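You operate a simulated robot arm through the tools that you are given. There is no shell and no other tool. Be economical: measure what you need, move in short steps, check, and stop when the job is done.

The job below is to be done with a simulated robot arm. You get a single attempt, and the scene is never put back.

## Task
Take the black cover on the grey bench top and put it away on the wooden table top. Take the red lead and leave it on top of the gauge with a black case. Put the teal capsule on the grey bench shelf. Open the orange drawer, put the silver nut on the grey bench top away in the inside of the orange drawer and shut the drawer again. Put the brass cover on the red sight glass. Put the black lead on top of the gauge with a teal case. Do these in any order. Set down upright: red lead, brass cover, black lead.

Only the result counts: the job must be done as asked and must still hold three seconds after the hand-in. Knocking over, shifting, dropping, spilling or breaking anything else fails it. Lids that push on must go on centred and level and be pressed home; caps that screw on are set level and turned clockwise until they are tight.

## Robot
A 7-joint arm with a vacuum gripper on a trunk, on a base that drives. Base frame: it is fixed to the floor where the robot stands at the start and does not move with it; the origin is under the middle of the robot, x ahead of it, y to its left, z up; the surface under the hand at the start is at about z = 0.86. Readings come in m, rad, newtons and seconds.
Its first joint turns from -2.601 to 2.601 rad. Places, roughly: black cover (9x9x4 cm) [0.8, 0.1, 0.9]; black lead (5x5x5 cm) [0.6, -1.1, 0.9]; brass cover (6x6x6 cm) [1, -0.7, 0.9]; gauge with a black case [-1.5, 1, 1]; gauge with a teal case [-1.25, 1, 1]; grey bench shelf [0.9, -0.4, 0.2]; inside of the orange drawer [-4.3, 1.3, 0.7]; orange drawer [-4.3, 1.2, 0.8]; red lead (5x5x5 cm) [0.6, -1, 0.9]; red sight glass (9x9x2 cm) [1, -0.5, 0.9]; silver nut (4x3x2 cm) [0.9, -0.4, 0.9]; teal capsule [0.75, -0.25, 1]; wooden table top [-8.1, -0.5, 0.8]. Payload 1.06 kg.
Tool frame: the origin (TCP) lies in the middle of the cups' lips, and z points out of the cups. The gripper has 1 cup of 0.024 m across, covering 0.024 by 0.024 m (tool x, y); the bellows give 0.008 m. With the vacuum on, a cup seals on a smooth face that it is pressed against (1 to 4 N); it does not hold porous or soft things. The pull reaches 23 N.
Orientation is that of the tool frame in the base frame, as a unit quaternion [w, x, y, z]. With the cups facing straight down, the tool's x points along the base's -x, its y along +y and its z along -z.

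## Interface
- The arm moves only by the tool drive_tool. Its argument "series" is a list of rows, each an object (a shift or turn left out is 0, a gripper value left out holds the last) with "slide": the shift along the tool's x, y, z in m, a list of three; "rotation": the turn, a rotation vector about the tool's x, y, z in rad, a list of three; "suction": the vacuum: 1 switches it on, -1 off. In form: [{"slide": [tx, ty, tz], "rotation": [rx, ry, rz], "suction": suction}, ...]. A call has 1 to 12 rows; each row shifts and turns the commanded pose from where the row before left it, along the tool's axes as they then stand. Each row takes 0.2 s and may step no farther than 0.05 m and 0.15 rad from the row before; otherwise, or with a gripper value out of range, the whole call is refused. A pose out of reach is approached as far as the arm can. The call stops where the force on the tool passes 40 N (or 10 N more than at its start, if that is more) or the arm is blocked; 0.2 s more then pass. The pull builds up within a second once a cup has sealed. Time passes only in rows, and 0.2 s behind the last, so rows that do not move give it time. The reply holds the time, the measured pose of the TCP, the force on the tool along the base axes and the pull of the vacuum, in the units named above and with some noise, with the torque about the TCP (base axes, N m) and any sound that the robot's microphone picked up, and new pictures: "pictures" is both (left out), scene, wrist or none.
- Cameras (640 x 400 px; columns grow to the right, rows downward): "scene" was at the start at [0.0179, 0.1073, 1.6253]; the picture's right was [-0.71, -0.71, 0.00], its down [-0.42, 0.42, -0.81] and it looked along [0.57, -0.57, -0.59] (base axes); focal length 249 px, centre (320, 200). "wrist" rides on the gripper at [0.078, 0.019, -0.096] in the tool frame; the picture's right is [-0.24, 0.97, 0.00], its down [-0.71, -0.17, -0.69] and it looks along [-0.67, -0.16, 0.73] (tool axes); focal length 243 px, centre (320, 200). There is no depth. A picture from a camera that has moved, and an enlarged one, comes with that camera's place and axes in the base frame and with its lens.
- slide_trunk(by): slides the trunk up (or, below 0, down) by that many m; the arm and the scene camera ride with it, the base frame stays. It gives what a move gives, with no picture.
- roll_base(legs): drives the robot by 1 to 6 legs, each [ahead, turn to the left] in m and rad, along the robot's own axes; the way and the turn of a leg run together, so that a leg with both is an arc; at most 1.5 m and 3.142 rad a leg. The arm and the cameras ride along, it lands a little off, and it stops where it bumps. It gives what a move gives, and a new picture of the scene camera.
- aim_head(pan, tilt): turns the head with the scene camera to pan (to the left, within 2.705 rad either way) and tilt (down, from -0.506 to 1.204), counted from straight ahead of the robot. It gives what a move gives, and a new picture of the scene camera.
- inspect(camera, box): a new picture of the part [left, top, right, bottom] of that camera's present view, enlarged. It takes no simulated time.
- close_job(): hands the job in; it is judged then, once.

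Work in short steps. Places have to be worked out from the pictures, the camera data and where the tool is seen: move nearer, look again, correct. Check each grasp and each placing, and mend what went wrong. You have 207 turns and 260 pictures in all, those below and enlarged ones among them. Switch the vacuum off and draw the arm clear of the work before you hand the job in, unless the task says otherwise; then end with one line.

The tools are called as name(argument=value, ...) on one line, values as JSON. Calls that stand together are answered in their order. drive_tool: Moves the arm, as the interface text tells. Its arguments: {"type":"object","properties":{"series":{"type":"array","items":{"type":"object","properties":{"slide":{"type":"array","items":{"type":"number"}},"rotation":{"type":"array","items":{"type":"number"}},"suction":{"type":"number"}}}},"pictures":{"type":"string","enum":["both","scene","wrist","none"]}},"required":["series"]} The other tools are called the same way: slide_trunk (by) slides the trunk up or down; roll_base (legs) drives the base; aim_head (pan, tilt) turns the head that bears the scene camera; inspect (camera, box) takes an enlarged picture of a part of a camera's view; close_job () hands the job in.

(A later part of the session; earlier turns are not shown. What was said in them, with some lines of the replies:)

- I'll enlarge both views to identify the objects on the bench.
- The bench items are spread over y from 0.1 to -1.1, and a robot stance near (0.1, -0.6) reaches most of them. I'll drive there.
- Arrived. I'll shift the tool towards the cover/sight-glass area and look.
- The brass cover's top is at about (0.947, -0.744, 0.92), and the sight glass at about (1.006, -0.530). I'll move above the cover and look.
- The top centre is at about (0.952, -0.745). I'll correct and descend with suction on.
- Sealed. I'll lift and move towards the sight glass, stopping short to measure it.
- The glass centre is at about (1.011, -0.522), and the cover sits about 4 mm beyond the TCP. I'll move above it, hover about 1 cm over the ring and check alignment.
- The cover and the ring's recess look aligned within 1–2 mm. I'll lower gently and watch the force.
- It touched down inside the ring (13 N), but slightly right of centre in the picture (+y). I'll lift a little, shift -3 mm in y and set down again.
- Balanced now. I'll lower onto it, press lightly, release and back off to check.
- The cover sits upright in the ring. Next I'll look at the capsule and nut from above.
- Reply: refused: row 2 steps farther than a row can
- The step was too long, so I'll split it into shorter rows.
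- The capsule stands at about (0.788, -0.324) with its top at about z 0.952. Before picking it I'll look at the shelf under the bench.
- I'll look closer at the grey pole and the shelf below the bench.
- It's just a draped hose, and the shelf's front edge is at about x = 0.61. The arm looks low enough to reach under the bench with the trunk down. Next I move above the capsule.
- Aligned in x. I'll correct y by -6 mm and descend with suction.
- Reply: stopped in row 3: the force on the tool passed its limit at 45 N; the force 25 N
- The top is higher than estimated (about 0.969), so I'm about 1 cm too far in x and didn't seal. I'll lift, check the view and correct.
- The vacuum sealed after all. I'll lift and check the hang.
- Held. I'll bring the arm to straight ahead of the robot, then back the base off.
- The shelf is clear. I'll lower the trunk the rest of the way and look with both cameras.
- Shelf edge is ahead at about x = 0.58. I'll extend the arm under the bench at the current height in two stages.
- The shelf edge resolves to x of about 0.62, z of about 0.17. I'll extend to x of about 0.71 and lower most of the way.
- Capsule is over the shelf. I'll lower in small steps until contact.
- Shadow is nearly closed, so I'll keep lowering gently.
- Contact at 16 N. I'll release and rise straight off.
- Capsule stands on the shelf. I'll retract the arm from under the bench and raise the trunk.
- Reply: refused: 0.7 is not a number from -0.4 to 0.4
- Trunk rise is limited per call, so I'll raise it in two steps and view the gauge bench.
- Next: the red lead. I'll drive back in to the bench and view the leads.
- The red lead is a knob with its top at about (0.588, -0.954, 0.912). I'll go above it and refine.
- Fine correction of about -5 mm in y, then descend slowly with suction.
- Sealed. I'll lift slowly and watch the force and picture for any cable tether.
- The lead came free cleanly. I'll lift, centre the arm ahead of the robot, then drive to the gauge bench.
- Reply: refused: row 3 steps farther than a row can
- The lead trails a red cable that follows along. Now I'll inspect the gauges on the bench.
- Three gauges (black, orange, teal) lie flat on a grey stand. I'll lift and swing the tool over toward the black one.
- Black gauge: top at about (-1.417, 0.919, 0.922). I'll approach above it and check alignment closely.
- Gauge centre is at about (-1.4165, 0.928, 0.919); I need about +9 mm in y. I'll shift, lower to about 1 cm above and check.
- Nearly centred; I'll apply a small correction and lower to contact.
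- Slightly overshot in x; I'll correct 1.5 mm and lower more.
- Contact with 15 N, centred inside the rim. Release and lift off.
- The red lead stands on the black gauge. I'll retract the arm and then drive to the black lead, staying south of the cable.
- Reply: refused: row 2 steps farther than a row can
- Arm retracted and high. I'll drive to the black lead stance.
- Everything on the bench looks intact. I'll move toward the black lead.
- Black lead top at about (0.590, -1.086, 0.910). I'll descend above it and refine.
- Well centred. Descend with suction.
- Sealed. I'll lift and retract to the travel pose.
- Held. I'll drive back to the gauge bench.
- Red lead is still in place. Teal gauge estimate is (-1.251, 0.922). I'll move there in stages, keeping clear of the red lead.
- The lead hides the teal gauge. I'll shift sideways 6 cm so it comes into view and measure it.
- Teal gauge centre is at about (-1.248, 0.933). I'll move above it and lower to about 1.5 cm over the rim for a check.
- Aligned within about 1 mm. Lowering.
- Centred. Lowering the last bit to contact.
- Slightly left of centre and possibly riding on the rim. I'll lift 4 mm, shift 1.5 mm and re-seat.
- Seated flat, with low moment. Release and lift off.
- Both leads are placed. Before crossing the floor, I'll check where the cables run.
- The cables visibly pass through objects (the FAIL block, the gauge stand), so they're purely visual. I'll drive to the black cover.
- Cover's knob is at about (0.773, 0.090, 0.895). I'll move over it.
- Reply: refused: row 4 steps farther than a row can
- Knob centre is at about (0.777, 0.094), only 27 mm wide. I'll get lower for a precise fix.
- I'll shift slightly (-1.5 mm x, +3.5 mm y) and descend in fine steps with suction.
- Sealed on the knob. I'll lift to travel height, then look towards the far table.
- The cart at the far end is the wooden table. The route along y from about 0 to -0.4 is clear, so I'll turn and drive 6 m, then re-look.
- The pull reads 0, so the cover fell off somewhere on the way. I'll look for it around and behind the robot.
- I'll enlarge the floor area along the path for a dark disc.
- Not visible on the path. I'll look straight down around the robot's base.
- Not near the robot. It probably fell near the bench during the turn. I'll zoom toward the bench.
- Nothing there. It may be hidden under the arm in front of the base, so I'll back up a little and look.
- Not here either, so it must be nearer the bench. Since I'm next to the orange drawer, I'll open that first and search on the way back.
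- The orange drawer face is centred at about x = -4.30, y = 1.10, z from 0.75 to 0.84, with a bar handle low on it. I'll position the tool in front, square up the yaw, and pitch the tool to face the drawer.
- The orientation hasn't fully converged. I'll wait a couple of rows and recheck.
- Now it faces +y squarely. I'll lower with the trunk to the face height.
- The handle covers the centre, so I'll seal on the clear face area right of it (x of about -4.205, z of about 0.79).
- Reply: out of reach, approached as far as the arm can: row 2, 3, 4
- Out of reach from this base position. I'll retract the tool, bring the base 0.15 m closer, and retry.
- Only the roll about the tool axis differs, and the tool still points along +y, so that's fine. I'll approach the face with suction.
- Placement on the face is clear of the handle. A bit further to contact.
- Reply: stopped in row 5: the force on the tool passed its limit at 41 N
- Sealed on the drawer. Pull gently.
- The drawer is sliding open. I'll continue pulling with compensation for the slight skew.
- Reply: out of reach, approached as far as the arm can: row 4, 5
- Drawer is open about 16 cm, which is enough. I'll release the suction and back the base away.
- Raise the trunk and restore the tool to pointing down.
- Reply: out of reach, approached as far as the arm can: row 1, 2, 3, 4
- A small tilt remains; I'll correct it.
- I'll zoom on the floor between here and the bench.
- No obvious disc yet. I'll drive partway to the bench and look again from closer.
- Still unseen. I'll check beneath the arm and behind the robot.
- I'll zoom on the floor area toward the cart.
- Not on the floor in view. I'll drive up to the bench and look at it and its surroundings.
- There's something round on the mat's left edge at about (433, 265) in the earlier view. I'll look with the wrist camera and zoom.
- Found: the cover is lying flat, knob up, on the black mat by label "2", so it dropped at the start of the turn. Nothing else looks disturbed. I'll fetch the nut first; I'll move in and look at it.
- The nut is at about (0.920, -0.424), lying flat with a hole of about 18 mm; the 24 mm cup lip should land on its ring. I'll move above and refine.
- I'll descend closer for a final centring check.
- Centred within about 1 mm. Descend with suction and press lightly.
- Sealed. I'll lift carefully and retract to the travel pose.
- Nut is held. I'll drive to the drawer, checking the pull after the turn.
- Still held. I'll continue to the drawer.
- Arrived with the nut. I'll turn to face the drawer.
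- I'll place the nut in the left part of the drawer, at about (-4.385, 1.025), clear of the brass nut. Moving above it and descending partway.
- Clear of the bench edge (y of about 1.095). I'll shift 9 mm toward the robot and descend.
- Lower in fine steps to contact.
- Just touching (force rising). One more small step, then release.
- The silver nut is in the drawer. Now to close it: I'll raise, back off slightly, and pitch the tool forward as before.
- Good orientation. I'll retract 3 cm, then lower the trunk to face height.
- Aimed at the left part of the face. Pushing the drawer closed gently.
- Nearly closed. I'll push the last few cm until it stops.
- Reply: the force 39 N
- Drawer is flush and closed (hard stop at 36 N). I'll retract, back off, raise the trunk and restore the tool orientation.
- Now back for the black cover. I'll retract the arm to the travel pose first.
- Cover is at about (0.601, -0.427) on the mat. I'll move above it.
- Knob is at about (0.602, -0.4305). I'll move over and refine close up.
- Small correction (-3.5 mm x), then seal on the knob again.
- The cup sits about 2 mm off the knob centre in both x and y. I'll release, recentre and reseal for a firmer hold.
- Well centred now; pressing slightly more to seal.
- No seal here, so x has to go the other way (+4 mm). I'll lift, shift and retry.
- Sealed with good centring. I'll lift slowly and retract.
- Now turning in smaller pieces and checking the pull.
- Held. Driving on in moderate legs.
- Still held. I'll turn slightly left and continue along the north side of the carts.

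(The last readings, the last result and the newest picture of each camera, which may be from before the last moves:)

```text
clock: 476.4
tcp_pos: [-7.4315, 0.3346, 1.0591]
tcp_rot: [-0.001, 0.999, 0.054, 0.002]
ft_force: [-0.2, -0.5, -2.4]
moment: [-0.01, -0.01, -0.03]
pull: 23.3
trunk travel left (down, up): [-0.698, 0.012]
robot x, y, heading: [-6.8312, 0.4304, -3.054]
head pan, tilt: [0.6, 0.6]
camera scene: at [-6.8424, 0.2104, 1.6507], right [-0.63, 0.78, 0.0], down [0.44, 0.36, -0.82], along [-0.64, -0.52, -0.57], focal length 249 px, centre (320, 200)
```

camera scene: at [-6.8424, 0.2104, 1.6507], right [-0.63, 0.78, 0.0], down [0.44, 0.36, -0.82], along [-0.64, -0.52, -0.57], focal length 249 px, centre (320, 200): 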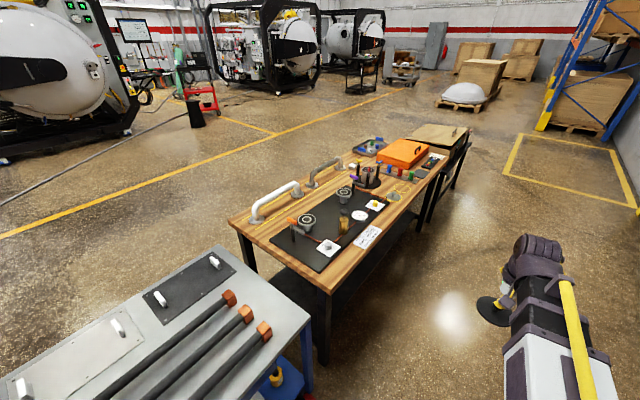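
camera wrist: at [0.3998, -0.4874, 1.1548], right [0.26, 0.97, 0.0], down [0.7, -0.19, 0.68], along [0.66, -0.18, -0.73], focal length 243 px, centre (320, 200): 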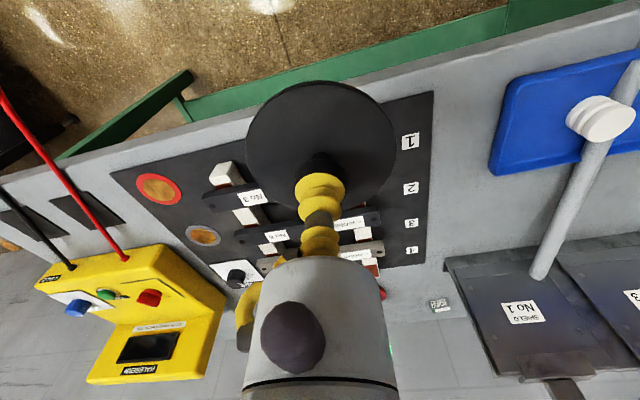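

Wooden table is ahead-left. I'll zoom to find free wood.

inspect(camera="scene", box=[220, 110, 480, 300])

```text
2.11 times, centred on (350, 205) of scene
camera zoom: at [-6.8424, 0.2104, 1.6507], right [-0.63, 0.78, 0.0], down [0.44, 0.36, -0.82], along [-0.64, -0.52, -0.57], focal length 525 px, centre (257, 190)
```

zoom: 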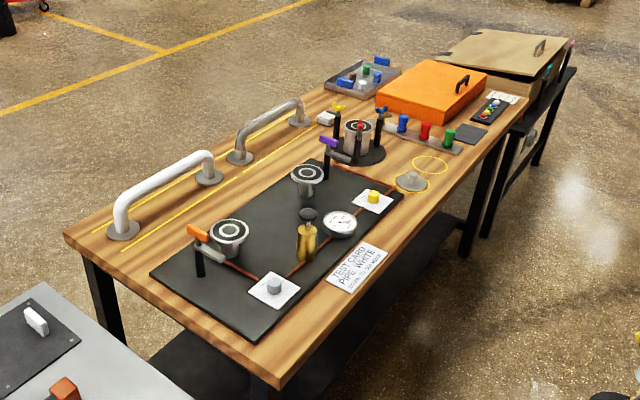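

There's a free spot on the wood around the yellow circle at about (-8.23, -0.23), between the glass dome and the coloured posts. I'll drive alongside and turn to face the table.

roll_base(legs=[[0, -0.12], [0.7, 0], [0.68, 0], [0, 0.78], [0, 0.79]])

aim_head(pan=0.0, tilt=0.8)

inspect(camera="wrist", box=[0, 0, 640, 400])

```text
clock: 488.4
tcp_pos: [-8.2103, -0.1286, 1.0591]
tcp_rot: [-0.001, 0.705, 0.709, 0.0]
ft_force: [0.2, -0.2, -2.1]
moment: [0.01, 0.04, -0.02]
pull: 23.1
trunk travel left (down, up): [-0.698, 0.012]
robot x, y, heading: [-8.2469, 0.4796, -1.594]
head pan, tilt: [0.6, 0.6]
camera scene: at [-8.0257, 0.4436, 1.6507], right [-0.84, -0.55, 0.0], down [-0.31, 0.47, -0.82], along [0.45, -0.69, -0.57], focal length 249 px, centre (320, 200)
```

scene: 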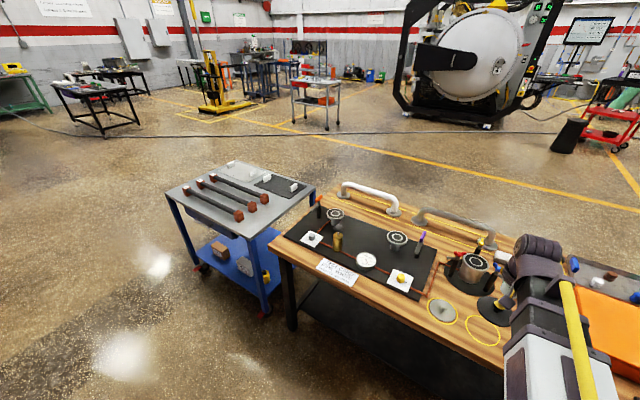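

```text
clock: 489.4
tcp_pos: [-8.2107, -0.1288, 1.0581]
tcp_rot: [-0.001, 0.705, 0.709, 0.0]
ft_force: [-0.7, 0.0, -2.1]
moment: [0.04, -0.01, 0.0]
pull: 22.8
trunk travel left (down, up): [-0.698, 0.012]
robot x, y, heading: [-8.243, 0.4792, -1.595]
head pan, tilt: [0.0, 0.799]
camera scene: at [-8.0759, 0.4369, 1.6339], right [-1.0, 0.02, 0.0], down [0.02, 0.72, -0.7], along [-0.02, -0.7, -0.72], focal length 249 px, centre (320, 200)
```

scene: 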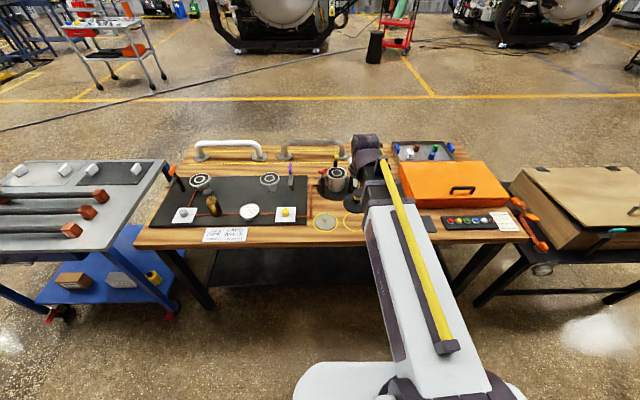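

```text
1.00 times, centred on (320, 200) of wrist (not enlarged: the box is as wide or as high as the picture)
camera zoom: at [-8.1925, -0.0511, 1.155], right [0.97, -0.23, 0.0], down [-0.17, -0.71, 0.68], along [-0.16, -0.67, -0.73], focal length 243 px, centre (320, 200)
```

zoom: 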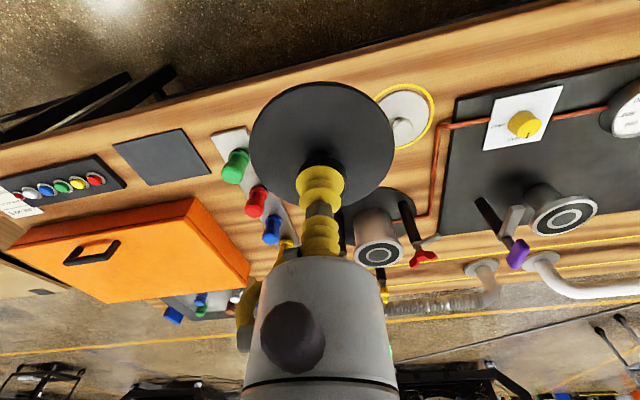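

I'll zoom in on the free area beside the dome.

inspect(camera="scene", box=[280, 160, 480, 270])

```text
3.20 times, centred on (380, 215) of scene
camera zoom: at [-8.0759, 0.4369, 1.6339], right [-1.0, 0.02, 0.0], down [0.02, 0.72, -0.7], along [-0.02, -0.7, -0.72], focal length 798 px, centre (128, 152)
```

zoom: 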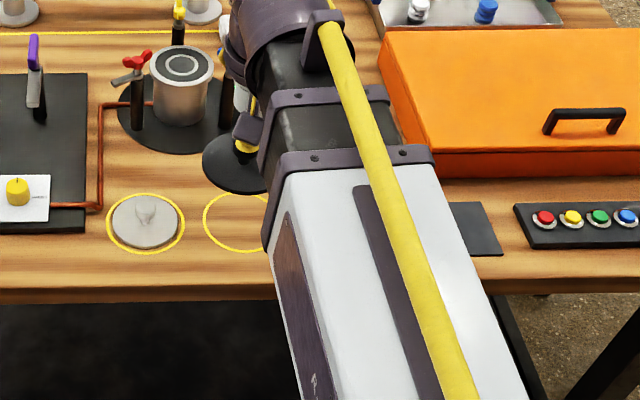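

The empty painted ring at about (-8.243, -0.204) on the wood is free, with the table top at about z = 0.845. I'll move over it and lower to a hover.

drive_tool(series=[{"slide": [-0.038, -0.016, 0]}, {"slide": [-0.037, -0.016, 0]}, {"slide": [0, 0, 0.045]}, {"slide": [0, 0, 0.045]}, {"slide": [0, 0, 0.03]}, {}], pictures="wrist")

inspect(camera="scene", box=[280, 160, 480, 270])

```text
clock: 490.8
tcp_pos: [-8.2426, -0.2044, 0.9382]
tcp_rot: [-0.001, 0.705, 0.709, 0.0]
ft_force: [-0.3, -0.8, -2.8]
moment: [0.02, -0.01, 0.04]
pull: 23.1
trunk travel left (down, up): [-0.698, 0.012]
robot x, y, heading: [-8.2486, 0.4766, -1.59]
head pan, tilt: [0.0, 0.799]
camera wrist: at [-8.2249, -0.1266, 1.0337], right [0.97, -0.23, 0.0], down [-0.17, -0.71, 0.68], along [-0.16, -0.67, -0.73], focal length 243 px, centre (320, 200)
```

wrist: 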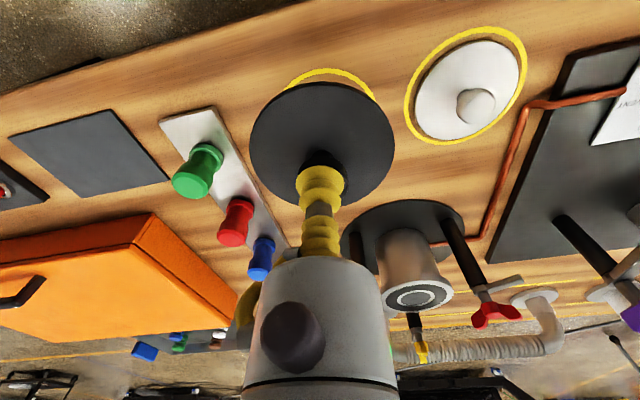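

```text
3.20 times, centred on (380, 215) of scene
camera zoom: at [-8.076, 0.4369, 1.6339], right [-1.0, 0.02, 0.0], down [0.02, 0.72, -0.7], along [-0.02, -0.7, -0.72], focal length 798 px, centre (128, 152)
```

zoom: 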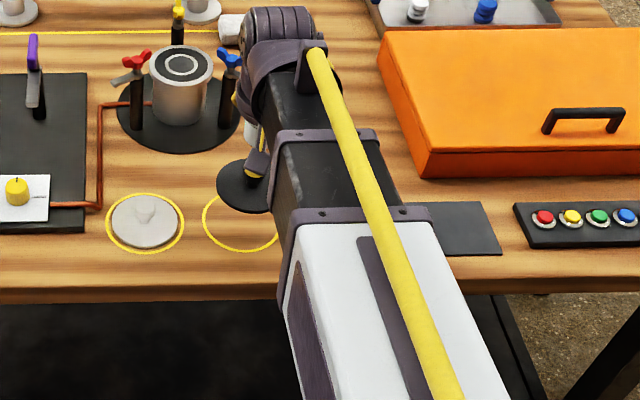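

Aligned over the ring. Lowering.

drive_tool(series=[{"slide": [0, 0, 0.03]}, {"slide": [0, 0, 0.012]}, {"slide": [0, 0, 0.007]}, {"slide": [0, 0, 0.005]}, {}], pictures="wrist")

```text
clock: 492.0
tcp_pos: [-8.243, -0.2066, 0.8852]
tcp_rot: [-0.002, 0.705, 0.709, 0.0]
ft_force: [0.6, -0.5, -2.8]
moment: [0.0, -0.04, 0.02]
pull: 22.6
trunk travel left (down, up): [-0.698, 0.012]
robot x, y, heading: [-8.2483, 0.4767, -1.596]
head pan, tilt: [0.0, 0.799]
camera wrist: at [-8.2242, -0.1279, 0.9806], right [0.97, -0.23, 0.0], down [-0.17, -0.71, 0.68], along [-0.16, -0.67, -0.73], focal length 243 px, centre (320, 200)
```

wrist: 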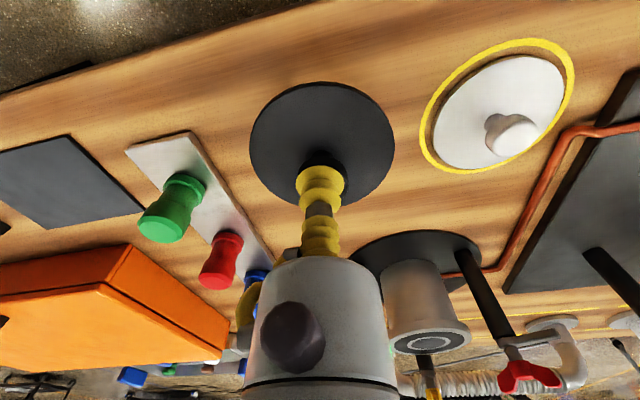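

Continue lowering in small steps.

drive_tool(series=[{"slide": [0, 0, 0.005]}, {"slide": [0, 0, 0.004]}, {"slide": [0, 0, 0.003]}, {}], pictures="none")

```text
clock: 493.0
tcp_pos: [-8.2441, -0.2043, 0.8721]
tcp_rot: [-0.001, 0.705, 0.709, -0.001]
ft_force: [0.1, -0.2, -2.3]
moment: [0.01, 0.02, 0.02]
pull: 23.0
trunk travel left (down, up): [-0.698, 0.012]
robot x, y, heading: [-8.2451, 0.4799, -1.591]
head pan, tilt: [0.0, 0.799]
```

drive_tool(series=[{"slide": [0, 0, 0.004]}, {"slide": [0, 0, 0.004]}, {"slide": [0, 0, 0.003]}, {"slide": [0, 0, 0.003]}, {}], pictures="none")

inspect(camera="wrist", box=[220, 60, 420, 185])

```text
clock: 494.2
tcp_pos: [-8.2422, -0.2043, 0.8582]
tcp_rot: [-0.001, 0.705, 0.709, 0.0]
ft_force: [0.4, -0.2, -1.7]
moment: [0.03, -0.03, -0.01]
pull: 22.5
trunk travel left (down, up): [-0.698, 0.012]
robot x, y, heading: [-8.2445, 0.4751, -1.597]
head pan, tilt: [0.0, 0.799]
```

```text
3.20 times, centred on (320, 122) of wrist
camera zoom: at [-8.2244, -0.1258, 0.9542], right [0.97, -0.23, 0.0], down [-0.17, -0.71, 0.68], along [-0.16, -0.67, -0.73], focal length 776 px, centre (320, 448)
```

zoom: 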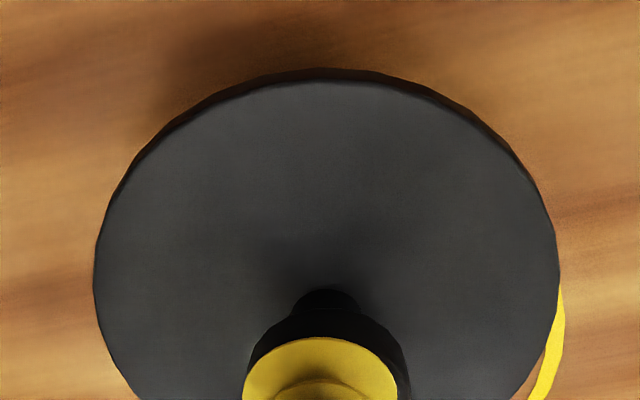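

No contact yet; keep lowering.

drive_tool(series=[{"slide": [-0.012, 0, 0]}, {"slide": [0, 0, 0.004]}, {"slide": [0, 0, 0.004]}, {"slide": [0, 0, 0.003]}, {}], pictures="none")

```text
clock: 495.4
tcp_pos: [-8.2418, -0.2162, 0.8477]
tcp_rot: [-0.001, 0.705, 0.709, 0.0]
ft_force: [-0.7, -0.1, -3.3]
moment: [-0.03, 0.0, 0.01]
pull: 22.9
trunk travel left (down, up): [-0.698, 0.012]
robot x, y, heading: [-8.2471, 0.4737, -1.588]
head pan, tilt: [0.0, 0.799]
```

drive_tool(series=[{"slide": [0, 0, 0.004]}, {"slide": [0, 0, 0.004]}, {"slide": [0, 0, 0.003]}, {"slide": [0, 0, 0.003]}, {}], pictures="wrist")

```text
clock: 496.6
tcp_pos: [-8.2424, -0.2166, 0.8351]
tcp_rot: [-0.001, 0.704, 0.71, -0.001]
ft_force: [-0.8, 1.1, -0.4]
moment: [-0.07, 0.01, 0.0]
pull: 22.7
trunk travel left (down, up): [-0.698, 0.012]
robot x, y, heading: [-8.246, 0.4774, -1.593]
head pan, tilt: [0.0, 0.799]
camera wrist: at [-8.2237, -0.1384, 0.9309], right [0.97, -0.23, 0.0], down [-0.17, -0.71, 0.68], along [-0.16, -0.67, -0.73], focal length 243 px, centre (320, 200)
```

wrist: 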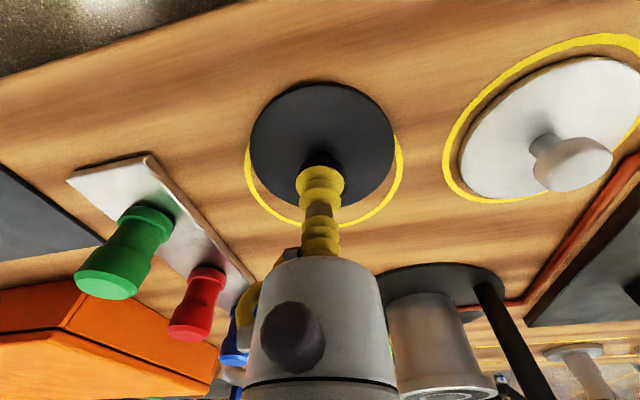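

Force is starting to change: contact. A little more, then release.

drive_tool(series=[{"slide": [0, 0, 0.003]}, {"slide": [0, 0, 0.002]}, {}, {"suction": -1}, {}, {}, {"slide": [0, 0, -0.01]}, {"slide": [0, 0, -0.04]}, {"slide": [0, 0, -0.05]}, {"slide": [0, 0, -0.05]}, {"slide": [0.04, 0, 0]}], pictures="wrist")

```text
clock: 499.0
tcp_pos: [-8.2435, -0.1732, 0.9773]
tcp_rot: [-0.001, 0.706, 0.709, 0.0]
ft_force: [0.6, 0.0, -0.1]
moment: [0.02, 0.0, -0.01]
pull: 0.1
trunk travel left (down, up): [-0.698, 0.012]
robot x, y, heading: [-8.2423, 0.4797, -1.596]
head pan, tilt: [0.0, 0.799]
camera wrist: at [-8.2243, -0.0953, 1.0734], right [0.97, -0.23, 0.0], down [-0.17, -0.71, 0.68], along [-0.16, -0.67, -0.73], focal length 243 px, centre (320, 200)
```

wrist: 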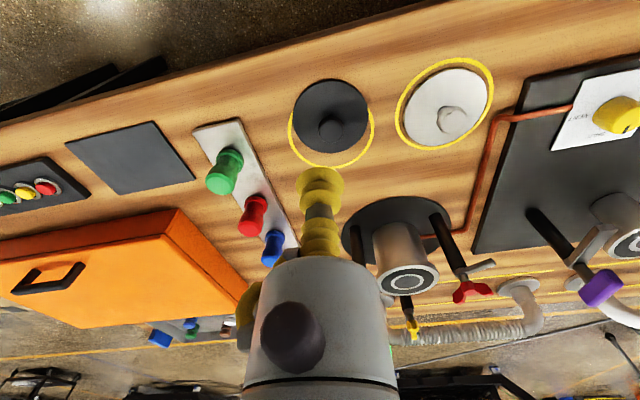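

The cover lies flat on the wood. I'll draw the arm clear before handing in.

drive_tool(series=[{"slide": [0.02, 0, -0.04]}, {"slide": [0.04, 0, -0.02]}, {"slide": [0.03, 0, 0]}], pictures="none")

roll_base(legs=[[-0.15, 0]])

```text
clock: 499.8
tcp_pos: [-8.2414, -0.0841, 1.0418]
tcp_rot: [-0.001, 0.705, 0.709, 0.0]
ft_force: [0.2, -0.6, 0.0]
moment: [-0.02, -0.01, -0.02]
pull: 0.0
trunk travel left (down, up): [-0.698, 0.012]
robot x, y, heading: [-8.2456, 0.4789, -1.6]
head pan, tilt: [0.0, 0.799]
```

```text
clock: 501.2
tcp_pos: [-8.236, 0.0699, 1.0402]
tcp_rot: [-0.001, 0.705, 0.709, -0.001]
ft_force: [-0.1, 1.0, 0.2]
moment: [0.0, 0.01, 0.02]
pull: 0.0
trunk travel left (down, up): [-0.698, 0.012]
robot x, y, heading: [-8.2422, 0.6304, -1.592]
head pan, tilt: [0.0, 0.799]
camera scene: at [-8.0725, 0.5917, 1.6339], right [-1.0, 0.02, 0.0], down [0.02, 0.72, -0.7], along [-0.01, -0.7, -0.72], focal length 249 px, centre (320, 200)
```

scene: 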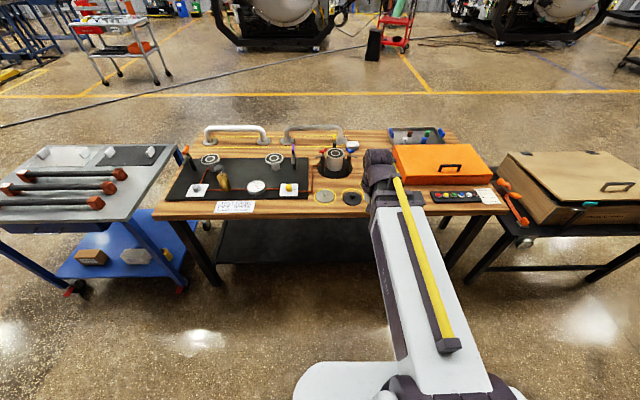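

All items are placed, the vacuum is off and the arm is clear, so I'm handing in.

close_job()

```text
The job is handed in.
```

I finished and handed in all six tasks, but the black cover fell once on the way: it landed on the bench mat and nothing looked moved, and I then set it flat on the wooden table.
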